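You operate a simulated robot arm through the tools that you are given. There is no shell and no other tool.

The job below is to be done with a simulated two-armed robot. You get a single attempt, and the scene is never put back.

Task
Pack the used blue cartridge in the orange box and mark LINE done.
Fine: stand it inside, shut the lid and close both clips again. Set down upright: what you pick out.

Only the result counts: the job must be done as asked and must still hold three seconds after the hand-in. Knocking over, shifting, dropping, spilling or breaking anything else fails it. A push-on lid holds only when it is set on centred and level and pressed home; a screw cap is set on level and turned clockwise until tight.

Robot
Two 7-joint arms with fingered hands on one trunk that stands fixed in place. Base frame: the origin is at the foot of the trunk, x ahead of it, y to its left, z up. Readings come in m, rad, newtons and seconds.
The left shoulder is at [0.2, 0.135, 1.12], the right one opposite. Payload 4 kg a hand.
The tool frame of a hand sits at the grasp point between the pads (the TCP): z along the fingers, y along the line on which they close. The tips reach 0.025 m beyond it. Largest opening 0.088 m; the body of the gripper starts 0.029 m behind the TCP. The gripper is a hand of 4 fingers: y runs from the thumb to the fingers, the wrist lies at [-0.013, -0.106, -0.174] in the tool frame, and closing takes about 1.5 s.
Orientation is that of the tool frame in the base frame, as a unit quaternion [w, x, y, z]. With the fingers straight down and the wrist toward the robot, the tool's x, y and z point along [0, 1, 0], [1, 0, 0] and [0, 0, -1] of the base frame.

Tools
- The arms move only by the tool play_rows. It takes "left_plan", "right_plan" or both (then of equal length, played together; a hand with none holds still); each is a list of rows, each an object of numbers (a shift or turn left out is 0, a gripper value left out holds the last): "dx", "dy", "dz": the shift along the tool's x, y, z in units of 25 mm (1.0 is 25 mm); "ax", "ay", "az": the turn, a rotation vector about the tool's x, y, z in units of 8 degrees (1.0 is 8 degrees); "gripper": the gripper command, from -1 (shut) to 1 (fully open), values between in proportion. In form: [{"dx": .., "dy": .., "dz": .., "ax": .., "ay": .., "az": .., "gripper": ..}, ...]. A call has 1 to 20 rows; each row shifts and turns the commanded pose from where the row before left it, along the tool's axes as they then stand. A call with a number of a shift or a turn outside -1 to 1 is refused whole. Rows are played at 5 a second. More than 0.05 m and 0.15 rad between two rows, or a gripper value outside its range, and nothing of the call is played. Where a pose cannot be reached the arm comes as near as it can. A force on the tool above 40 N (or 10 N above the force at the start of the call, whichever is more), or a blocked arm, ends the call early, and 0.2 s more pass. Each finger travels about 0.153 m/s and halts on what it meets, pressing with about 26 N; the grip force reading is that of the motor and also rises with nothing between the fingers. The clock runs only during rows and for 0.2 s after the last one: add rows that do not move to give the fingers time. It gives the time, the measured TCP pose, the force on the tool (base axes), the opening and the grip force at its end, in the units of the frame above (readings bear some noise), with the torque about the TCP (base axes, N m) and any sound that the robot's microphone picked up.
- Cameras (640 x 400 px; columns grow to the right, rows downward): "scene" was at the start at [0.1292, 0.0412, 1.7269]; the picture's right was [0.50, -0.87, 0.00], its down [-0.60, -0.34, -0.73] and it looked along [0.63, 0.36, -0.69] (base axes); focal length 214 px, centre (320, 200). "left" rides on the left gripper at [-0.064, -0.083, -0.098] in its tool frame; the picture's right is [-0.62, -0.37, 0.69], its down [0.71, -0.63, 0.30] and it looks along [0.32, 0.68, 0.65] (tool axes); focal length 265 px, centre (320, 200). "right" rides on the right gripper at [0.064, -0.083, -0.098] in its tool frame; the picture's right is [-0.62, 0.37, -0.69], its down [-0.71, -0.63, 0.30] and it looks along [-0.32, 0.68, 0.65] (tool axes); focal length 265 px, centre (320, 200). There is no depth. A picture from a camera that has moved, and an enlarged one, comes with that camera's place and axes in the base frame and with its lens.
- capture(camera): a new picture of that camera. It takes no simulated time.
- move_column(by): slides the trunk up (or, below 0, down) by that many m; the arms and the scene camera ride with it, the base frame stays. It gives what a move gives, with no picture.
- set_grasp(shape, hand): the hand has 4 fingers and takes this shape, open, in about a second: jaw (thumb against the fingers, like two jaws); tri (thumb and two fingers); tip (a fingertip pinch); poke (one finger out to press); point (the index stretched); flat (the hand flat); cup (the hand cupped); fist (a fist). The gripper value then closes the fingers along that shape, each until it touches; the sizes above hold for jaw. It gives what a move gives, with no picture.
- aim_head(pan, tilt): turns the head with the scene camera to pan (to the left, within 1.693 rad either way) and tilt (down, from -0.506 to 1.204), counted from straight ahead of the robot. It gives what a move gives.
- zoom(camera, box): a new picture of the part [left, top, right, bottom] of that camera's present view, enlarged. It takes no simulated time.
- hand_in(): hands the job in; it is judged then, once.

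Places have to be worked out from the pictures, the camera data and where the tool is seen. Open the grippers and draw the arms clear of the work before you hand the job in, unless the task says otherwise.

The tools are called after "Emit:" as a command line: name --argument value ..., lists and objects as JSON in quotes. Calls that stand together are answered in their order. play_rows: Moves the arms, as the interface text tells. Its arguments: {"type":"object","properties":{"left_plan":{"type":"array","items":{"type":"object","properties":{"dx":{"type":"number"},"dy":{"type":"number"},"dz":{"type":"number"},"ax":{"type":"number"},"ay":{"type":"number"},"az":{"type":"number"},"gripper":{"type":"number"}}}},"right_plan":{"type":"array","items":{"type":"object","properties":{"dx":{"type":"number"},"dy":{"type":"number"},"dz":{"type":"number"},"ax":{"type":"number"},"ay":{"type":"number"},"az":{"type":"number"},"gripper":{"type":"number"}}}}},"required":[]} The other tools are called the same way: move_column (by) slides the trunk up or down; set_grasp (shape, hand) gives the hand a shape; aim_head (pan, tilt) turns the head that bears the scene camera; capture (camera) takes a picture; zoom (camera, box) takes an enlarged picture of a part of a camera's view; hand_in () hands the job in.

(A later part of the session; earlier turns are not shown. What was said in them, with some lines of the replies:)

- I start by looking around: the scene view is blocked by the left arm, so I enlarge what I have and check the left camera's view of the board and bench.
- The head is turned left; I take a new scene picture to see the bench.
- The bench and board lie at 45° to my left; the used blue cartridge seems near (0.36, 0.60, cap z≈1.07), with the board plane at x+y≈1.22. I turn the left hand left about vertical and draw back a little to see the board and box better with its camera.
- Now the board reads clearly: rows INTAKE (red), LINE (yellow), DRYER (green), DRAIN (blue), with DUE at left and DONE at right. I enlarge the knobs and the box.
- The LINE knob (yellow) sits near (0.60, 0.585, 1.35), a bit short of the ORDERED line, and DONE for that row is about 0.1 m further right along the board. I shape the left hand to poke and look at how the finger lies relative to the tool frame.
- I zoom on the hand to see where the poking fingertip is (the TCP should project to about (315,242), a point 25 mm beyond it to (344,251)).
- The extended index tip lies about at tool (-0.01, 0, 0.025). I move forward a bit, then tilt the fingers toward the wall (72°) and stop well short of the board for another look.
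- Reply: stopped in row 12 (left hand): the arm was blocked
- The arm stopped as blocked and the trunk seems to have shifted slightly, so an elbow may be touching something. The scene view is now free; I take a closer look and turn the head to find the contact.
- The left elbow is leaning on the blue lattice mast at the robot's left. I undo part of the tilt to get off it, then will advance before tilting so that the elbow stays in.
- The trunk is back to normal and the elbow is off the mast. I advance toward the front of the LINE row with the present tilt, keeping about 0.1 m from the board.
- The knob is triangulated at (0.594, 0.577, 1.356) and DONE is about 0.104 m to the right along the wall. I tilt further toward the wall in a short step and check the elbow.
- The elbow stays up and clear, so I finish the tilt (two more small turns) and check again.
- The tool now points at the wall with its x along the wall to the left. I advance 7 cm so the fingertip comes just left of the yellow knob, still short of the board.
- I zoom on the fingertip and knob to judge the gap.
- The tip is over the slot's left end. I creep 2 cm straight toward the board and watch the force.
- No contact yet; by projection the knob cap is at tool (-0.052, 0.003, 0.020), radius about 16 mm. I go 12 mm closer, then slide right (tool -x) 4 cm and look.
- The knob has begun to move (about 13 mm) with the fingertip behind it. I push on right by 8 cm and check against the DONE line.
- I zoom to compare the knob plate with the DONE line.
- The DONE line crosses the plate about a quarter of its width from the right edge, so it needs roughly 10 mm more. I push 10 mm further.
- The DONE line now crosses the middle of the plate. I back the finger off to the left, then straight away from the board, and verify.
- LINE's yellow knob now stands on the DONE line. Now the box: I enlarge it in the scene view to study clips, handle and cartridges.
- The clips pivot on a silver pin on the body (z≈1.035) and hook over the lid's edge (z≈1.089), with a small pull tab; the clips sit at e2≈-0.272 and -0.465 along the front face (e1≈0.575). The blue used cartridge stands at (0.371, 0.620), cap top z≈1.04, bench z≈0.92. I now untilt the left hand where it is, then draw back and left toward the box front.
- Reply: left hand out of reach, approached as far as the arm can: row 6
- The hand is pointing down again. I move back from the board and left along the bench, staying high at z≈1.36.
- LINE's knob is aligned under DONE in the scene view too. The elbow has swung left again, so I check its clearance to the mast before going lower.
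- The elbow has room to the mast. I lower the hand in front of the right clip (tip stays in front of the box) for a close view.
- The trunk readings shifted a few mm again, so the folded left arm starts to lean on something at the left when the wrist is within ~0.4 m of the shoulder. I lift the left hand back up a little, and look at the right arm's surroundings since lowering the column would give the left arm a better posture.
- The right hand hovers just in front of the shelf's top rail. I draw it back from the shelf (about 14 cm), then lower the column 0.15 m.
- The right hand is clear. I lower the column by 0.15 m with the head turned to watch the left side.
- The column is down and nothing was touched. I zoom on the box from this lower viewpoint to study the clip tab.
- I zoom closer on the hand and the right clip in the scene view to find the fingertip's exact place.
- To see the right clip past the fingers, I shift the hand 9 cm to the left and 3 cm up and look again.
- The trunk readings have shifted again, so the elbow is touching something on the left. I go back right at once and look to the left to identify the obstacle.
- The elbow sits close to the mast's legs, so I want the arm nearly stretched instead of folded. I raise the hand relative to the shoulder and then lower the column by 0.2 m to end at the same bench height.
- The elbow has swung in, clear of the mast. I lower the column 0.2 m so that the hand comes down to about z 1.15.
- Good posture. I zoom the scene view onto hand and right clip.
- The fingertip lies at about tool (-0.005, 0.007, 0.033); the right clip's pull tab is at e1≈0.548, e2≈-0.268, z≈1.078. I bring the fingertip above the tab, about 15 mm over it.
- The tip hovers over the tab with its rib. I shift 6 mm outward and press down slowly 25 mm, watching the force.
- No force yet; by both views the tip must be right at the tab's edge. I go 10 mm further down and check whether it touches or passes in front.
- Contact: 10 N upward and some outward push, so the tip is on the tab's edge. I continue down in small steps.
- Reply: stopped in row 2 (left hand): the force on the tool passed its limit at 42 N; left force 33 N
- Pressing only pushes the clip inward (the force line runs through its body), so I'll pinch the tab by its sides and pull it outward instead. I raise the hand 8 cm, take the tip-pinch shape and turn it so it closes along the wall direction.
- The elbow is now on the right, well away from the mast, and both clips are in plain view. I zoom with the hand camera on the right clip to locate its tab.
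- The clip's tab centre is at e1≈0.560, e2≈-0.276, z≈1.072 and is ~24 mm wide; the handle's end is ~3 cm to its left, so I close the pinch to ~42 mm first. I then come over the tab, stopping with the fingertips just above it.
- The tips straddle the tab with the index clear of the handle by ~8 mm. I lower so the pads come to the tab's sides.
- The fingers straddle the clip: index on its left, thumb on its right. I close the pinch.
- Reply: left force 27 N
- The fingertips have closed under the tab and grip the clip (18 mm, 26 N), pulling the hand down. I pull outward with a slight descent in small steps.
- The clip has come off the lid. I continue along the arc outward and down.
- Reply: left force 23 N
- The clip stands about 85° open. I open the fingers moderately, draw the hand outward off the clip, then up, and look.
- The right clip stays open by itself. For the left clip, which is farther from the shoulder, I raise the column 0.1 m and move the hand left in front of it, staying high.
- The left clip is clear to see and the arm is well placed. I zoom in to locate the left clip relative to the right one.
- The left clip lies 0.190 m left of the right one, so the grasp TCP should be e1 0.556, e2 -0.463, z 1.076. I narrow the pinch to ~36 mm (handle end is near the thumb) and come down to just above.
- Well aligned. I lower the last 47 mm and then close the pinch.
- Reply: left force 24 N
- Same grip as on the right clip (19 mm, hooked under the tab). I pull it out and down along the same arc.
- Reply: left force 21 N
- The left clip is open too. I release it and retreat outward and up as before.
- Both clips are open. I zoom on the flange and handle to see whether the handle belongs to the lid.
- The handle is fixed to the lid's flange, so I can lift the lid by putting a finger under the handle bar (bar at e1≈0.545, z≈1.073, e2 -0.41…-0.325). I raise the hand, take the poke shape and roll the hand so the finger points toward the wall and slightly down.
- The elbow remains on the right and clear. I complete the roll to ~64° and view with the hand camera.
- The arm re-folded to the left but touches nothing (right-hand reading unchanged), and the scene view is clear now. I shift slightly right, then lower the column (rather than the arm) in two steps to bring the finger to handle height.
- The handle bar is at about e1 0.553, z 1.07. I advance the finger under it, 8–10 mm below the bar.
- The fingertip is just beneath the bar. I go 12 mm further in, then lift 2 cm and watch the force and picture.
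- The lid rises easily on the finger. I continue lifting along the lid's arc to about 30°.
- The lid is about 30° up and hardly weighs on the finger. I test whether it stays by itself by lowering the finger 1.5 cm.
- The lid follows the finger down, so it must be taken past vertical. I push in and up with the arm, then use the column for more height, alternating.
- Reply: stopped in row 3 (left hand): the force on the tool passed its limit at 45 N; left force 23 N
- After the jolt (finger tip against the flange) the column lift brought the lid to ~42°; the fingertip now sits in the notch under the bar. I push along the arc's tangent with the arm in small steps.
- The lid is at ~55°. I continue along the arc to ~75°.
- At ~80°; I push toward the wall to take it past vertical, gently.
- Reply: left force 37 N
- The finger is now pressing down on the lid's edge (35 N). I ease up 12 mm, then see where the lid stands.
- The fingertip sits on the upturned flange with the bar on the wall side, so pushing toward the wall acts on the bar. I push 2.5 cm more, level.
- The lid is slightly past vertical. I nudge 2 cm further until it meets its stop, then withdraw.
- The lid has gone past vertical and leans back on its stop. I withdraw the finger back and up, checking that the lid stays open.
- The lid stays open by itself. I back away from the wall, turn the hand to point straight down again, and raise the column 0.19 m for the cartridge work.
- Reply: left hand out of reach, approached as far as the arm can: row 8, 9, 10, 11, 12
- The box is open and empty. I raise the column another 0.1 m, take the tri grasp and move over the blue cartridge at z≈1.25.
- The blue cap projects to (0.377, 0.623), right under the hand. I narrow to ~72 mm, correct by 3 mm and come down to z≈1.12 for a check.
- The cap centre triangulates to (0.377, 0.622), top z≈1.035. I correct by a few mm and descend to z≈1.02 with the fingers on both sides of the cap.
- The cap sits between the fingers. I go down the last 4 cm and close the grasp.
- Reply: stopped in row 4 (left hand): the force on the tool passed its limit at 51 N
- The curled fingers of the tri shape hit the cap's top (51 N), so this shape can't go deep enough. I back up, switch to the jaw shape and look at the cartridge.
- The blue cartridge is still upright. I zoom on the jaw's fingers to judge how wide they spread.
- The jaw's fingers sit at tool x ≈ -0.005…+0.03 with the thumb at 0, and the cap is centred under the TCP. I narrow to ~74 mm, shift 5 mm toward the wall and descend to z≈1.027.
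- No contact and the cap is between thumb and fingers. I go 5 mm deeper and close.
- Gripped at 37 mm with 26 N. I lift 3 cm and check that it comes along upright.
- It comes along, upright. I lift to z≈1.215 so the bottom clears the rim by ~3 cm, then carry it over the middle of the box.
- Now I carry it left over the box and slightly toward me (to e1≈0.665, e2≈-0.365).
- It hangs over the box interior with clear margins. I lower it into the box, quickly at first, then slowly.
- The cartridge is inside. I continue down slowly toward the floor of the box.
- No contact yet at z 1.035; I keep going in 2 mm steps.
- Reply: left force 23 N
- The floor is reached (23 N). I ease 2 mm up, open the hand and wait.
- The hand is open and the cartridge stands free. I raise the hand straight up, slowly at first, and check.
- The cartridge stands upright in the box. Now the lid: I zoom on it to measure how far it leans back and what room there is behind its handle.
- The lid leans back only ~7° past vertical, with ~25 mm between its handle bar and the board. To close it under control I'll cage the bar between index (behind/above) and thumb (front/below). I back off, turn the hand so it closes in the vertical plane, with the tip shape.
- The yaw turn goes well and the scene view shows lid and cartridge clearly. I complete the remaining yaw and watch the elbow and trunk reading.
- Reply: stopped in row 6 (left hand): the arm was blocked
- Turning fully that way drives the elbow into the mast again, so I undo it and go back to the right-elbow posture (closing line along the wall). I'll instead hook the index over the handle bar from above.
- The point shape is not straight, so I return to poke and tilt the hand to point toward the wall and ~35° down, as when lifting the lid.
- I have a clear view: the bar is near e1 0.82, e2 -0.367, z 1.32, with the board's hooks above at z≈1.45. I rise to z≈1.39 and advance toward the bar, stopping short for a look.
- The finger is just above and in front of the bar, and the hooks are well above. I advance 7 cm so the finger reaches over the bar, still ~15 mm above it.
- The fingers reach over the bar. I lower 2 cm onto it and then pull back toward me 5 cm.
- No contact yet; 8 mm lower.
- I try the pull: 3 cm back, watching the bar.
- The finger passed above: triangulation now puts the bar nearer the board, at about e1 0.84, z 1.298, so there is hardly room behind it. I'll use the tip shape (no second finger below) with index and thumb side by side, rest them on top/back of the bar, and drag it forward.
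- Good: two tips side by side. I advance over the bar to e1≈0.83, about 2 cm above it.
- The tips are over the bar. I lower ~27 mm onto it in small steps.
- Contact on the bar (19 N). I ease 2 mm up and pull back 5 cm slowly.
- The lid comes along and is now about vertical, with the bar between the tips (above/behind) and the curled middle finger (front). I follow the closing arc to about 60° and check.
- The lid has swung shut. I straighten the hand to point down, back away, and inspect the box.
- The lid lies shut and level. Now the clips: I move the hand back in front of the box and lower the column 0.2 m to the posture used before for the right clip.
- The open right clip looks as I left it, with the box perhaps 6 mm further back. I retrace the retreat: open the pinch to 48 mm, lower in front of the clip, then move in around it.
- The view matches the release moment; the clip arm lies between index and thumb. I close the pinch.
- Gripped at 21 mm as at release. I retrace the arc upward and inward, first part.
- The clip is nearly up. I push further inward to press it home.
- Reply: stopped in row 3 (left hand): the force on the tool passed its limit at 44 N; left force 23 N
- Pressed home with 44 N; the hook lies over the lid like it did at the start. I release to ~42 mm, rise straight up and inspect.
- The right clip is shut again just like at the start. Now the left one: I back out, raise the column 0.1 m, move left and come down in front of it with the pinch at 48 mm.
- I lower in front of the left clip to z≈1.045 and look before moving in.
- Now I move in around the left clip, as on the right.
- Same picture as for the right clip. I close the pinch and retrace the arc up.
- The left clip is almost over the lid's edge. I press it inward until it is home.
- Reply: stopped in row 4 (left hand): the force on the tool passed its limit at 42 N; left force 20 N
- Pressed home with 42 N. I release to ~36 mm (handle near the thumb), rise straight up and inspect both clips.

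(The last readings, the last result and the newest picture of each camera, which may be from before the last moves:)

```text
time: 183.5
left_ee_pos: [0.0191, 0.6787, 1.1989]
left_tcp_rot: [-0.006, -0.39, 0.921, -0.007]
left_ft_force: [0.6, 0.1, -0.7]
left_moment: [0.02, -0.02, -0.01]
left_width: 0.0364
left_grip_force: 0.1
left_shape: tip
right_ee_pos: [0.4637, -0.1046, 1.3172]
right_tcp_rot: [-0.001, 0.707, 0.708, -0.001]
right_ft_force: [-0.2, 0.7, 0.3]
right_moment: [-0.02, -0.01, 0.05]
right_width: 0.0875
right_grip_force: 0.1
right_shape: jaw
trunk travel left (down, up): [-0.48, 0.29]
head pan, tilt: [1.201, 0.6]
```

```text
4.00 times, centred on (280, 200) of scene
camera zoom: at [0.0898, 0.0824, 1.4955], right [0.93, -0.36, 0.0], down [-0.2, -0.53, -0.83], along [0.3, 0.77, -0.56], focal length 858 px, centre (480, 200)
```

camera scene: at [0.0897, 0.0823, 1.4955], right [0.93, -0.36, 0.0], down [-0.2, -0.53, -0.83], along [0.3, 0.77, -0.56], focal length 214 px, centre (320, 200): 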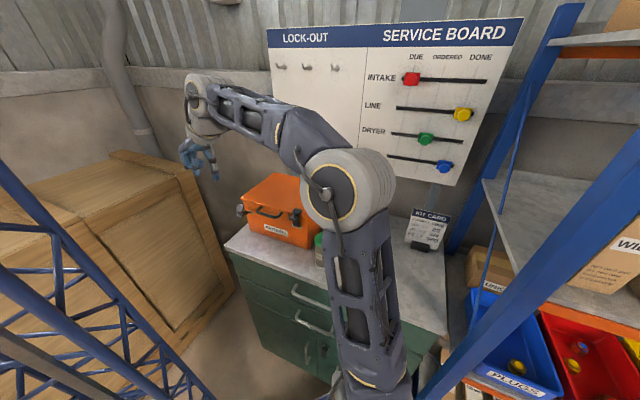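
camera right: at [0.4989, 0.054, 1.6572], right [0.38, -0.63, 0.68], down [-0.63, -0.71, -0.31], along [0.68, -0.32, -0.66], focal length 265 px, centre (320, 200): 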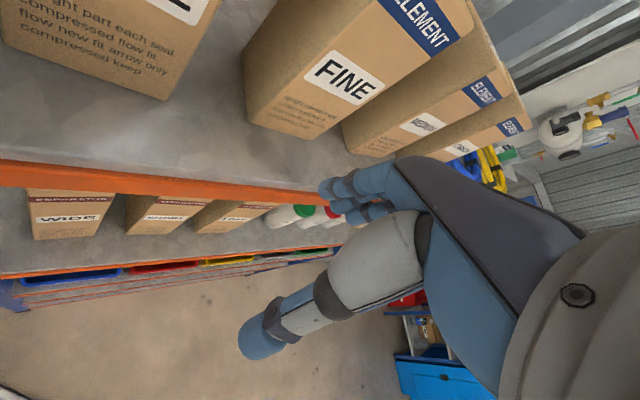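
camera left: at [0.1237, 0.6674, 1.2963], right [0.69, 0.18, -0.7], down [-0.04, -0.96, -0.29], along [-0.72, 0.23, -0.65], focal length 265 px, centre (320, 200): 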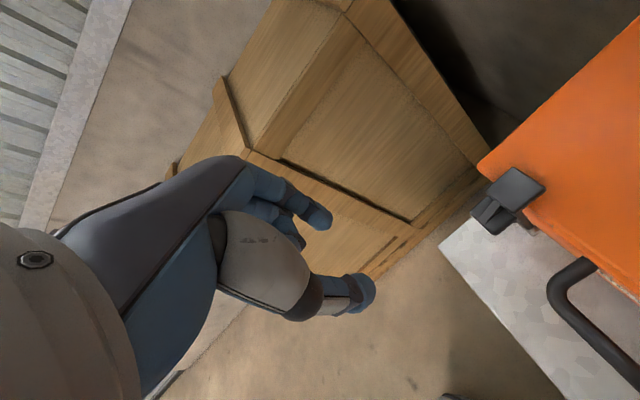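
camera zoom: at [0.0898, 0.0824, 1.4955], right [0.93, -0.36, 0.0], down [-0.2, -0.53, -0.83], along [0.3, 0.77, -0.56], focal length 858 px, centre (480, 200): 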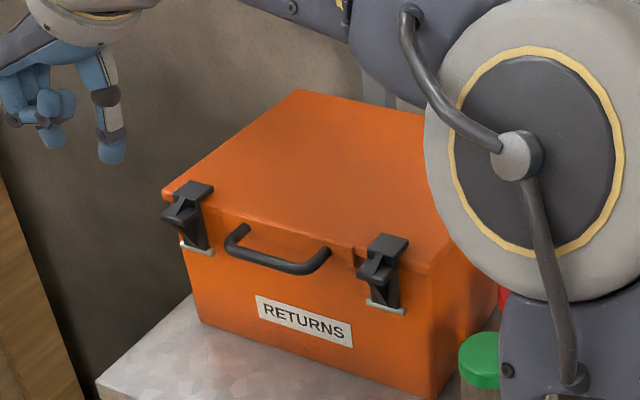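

Both clips look shut. I zoom in on each for a flush fit and compare.

Emit:
zoom --camera "scene" --box '[248, 190, 278, 220]'

Emit:
zoom --camera "scene" --box '[295, 200, 335, 235]'

Emit:
capture --camera "scene"

```text
13.33 times, centred on (263, 205) of scene
camera zoom: at [0.0898, 0.0824, 1.4955], right [0.93, -0.36, 0.0], down [-0.2, -0.53, -0.83], along [0.3, 0.77, -0.56], focal length 2860 px, centre (1080, 133)
```

zoom: 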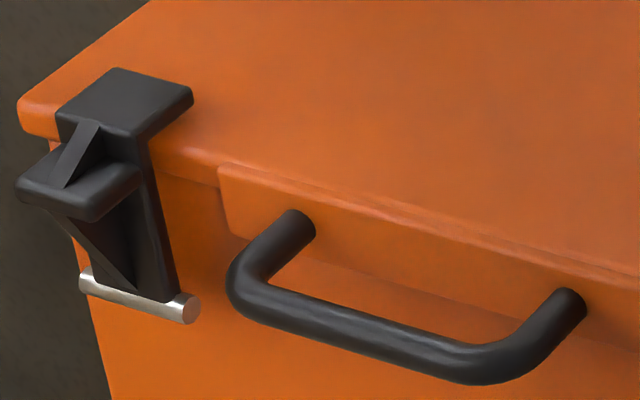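

```text
11.43 times, centred on (315, 218) of scene
camera zoom: at [0.0898, 0.0824, 1.4955], right [0.93, -0.36, 0.0], down [-0.2, -0.53, -0.83], along [0.3, 0.77, -0.56], focal length 2451 px, centre (377, 0)
```

zoom: 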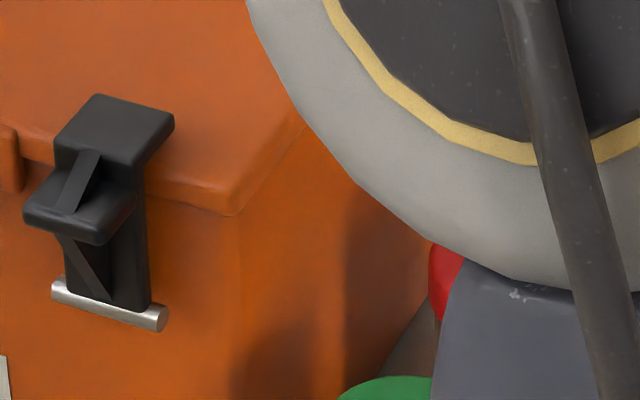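

```text
taken
camera scene: at [0.0898, 0.0824, 1.4955], right [0.93, -0.36, 0.0], down [-0.2, -0.53, -0.83], along [0.3, 0.77, -0.56], focal length 214 px, centre (320, 200)
```

scene: 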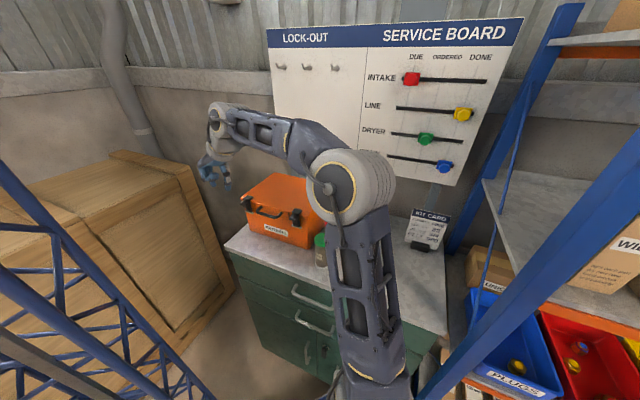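

Both clips sit over the lid exactly as at the start. I open the hand fully and draw the arm back and up, clear of the work.

Emit:
set_grasp --hand "left" --shape "jaw"

Emit:
play_rows --left_plan '[{"dz": -0.9, "gripper": 1}, {"dz": -0.9}, {"dz": -0.9, "dy": -0.5}, {"dz": -0.9, "dy": -0.8}, {"dz": -0.8, "dy": -0.8}, {"dy": -0.8, "dx": 0.3}, {"dy": -0.8, "dx": 0.3}, {}, {}]'

Emit:
capture --camera "scene"

Emit:
capture --camera "left"

```text
time: 184.4
left_ee_pos: [0.0172, 0.677, 1.1987]
left_tcp_rot: [-0.006, -0.391, 0.92, -0.005]
left_ft_force: [-0.5, -0.1, 0.6]
left_moment: [-0.02, 0.0, 0.02]
left_width: 0.0874
left_grip_force: 0.0
left_shape: jaw
right_ee_pos: [0.4637, -0.1024, 1.3179]
right_tcp_rot: [0.0, 0.707, 0.707, -0.001]
right_ft_force: [1.0, -0.3, 0.5]
right_moment: [0.03, -0.02, 0.0]
right_width: 0.0875
right_grip_force: 0.0
right_shape: jaw
trunk travel left (down, up): [-0.48, 0.29]
head pan, tilt: [1.201, 0.6]
```

```text
time: 186.4
left_ee_pos: [0.0751, 0.6044, 1.3102]
left_tcp_rot: [-0.005, -0.391, 0.92, -0.005]
left_ft_force: [-0.5, -0.3, -0.5]
left_moment: [0.01, 0.01, -0.02]
left_width: 0.0876
left_grip_force: 0.0
left_shape: jaw
right_ee_pos: [0.4637, -0.1047, 1.3184]
right_tcp_rot: [0.0, 0.707, 0.708, 0.0]
right_ft_force: [0.1, 0.1, 0.3]
right_moment: [-0.02, 0.04, 0.0]
right_width: 0.0878
right_grip_force: 0.0
right_shape: jaw
trunk travel left (down, up): [-0.48, 0.29]
head pan, tilt: [1.201, 0.6]
```

```text
taken
camera scene: at [0.0897, 0.0823, 1.4955], right [0.93, -0.36, 0.0], down [-0.2, -0.53, -0.83], along [0.3, 0.77, -0.56], focal length 214 px, centre (320, 200)
```

scene: 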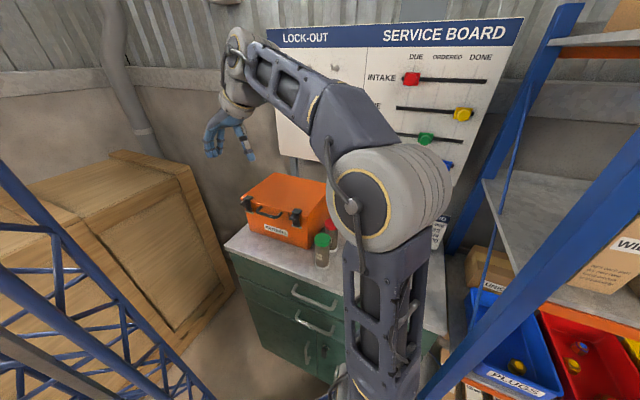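

```text
taken
camera left: at [0.1806, 0.5938, 1.4078], right [0.69, 0.18, -0.7], down [-0.04, -0.96, -0.29], along [-0.72, 0.23, -0.65], focal length 265 px, centre (320, 200)
```

left: 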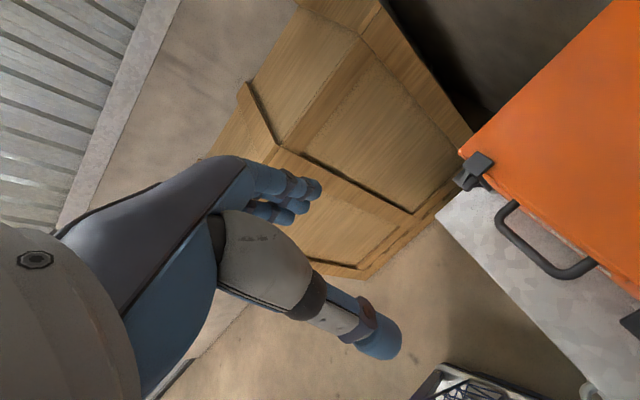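

The arm is clear. A last check of the board and the remaining cartridges by zoom.

Emit:
zoom --camera "scene" --box '[360, 40, 520, 180]'

Emit:
zoom --camera "scene" --box '[225, 160, 355, 280]'

```text
2.86 times, centred on (440, 110) of scene
camera zoom: at [0.0897, 0.0823, 1.4955], right [0.93, -0.36, 0.0], down [-0.2, -0.53, -0.83], along [0.3, 0.77, -0.56], focal length 613 px, centre (-23, 457)
```

zoom: 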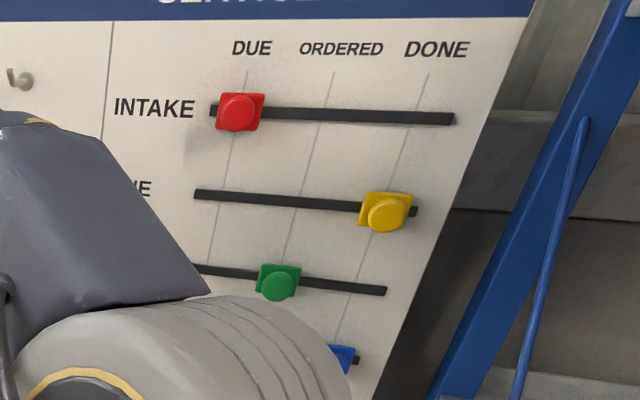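

```text
3.33 times, centred on (290, 220) of scene
camera zoom: at [0.0897, 0.0823, 1.4955], right [0.93, -0.36, 0.0], down [-0.2, -0.53, -0.83], along [0.3, 0.77, -0.56], focal length 715 px, centre (420, 133)
```

zoom: 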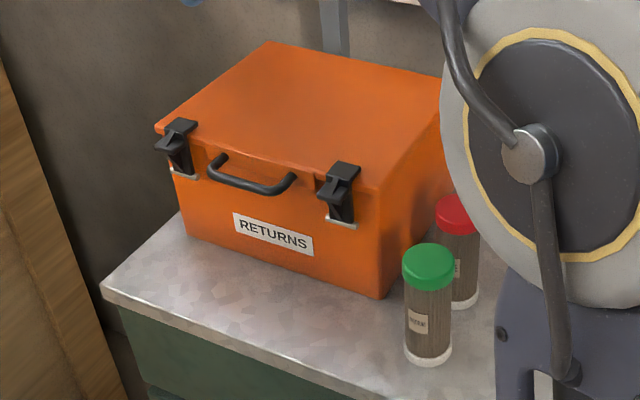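

Everything checks out. The box is shut with both clips closed and the blue cartridge inside. LINE's knob is on the DONE line, the red and green cartridges are upright in place, and both hands are open and clear. I hand the job in.

Emit:
hand_in

```text
The job is handed in.
```

I packed the used blue cartridge in the orange RETURNS box and marked LINE done. The job is handed in.

- **Board:** the yellow LINE knob sits on the DONE line. The other three knobs were not touched.
- **Box:** the cartridge was standing upright inside when I released it. The lid is shut, and both clips are pressed closed and look as they did at the start.
- **Remaining items:** the red and green cartridges are upright in place. Both hands are open and clear of the work.

Some contacts along the way may matter for the judging:

- **Lid:** it dropped shut on its own after I pulled it past vertical. I could not see the cartridge again after that.
- **Box position:** the box may have shifted back by up to about 8 mm from pushes on the lid and clips.
- **Blue mast:** the left elbow leaned on the lattice mast beside the robot a few times. I backed off each time and saw no sign that the mast had moved.
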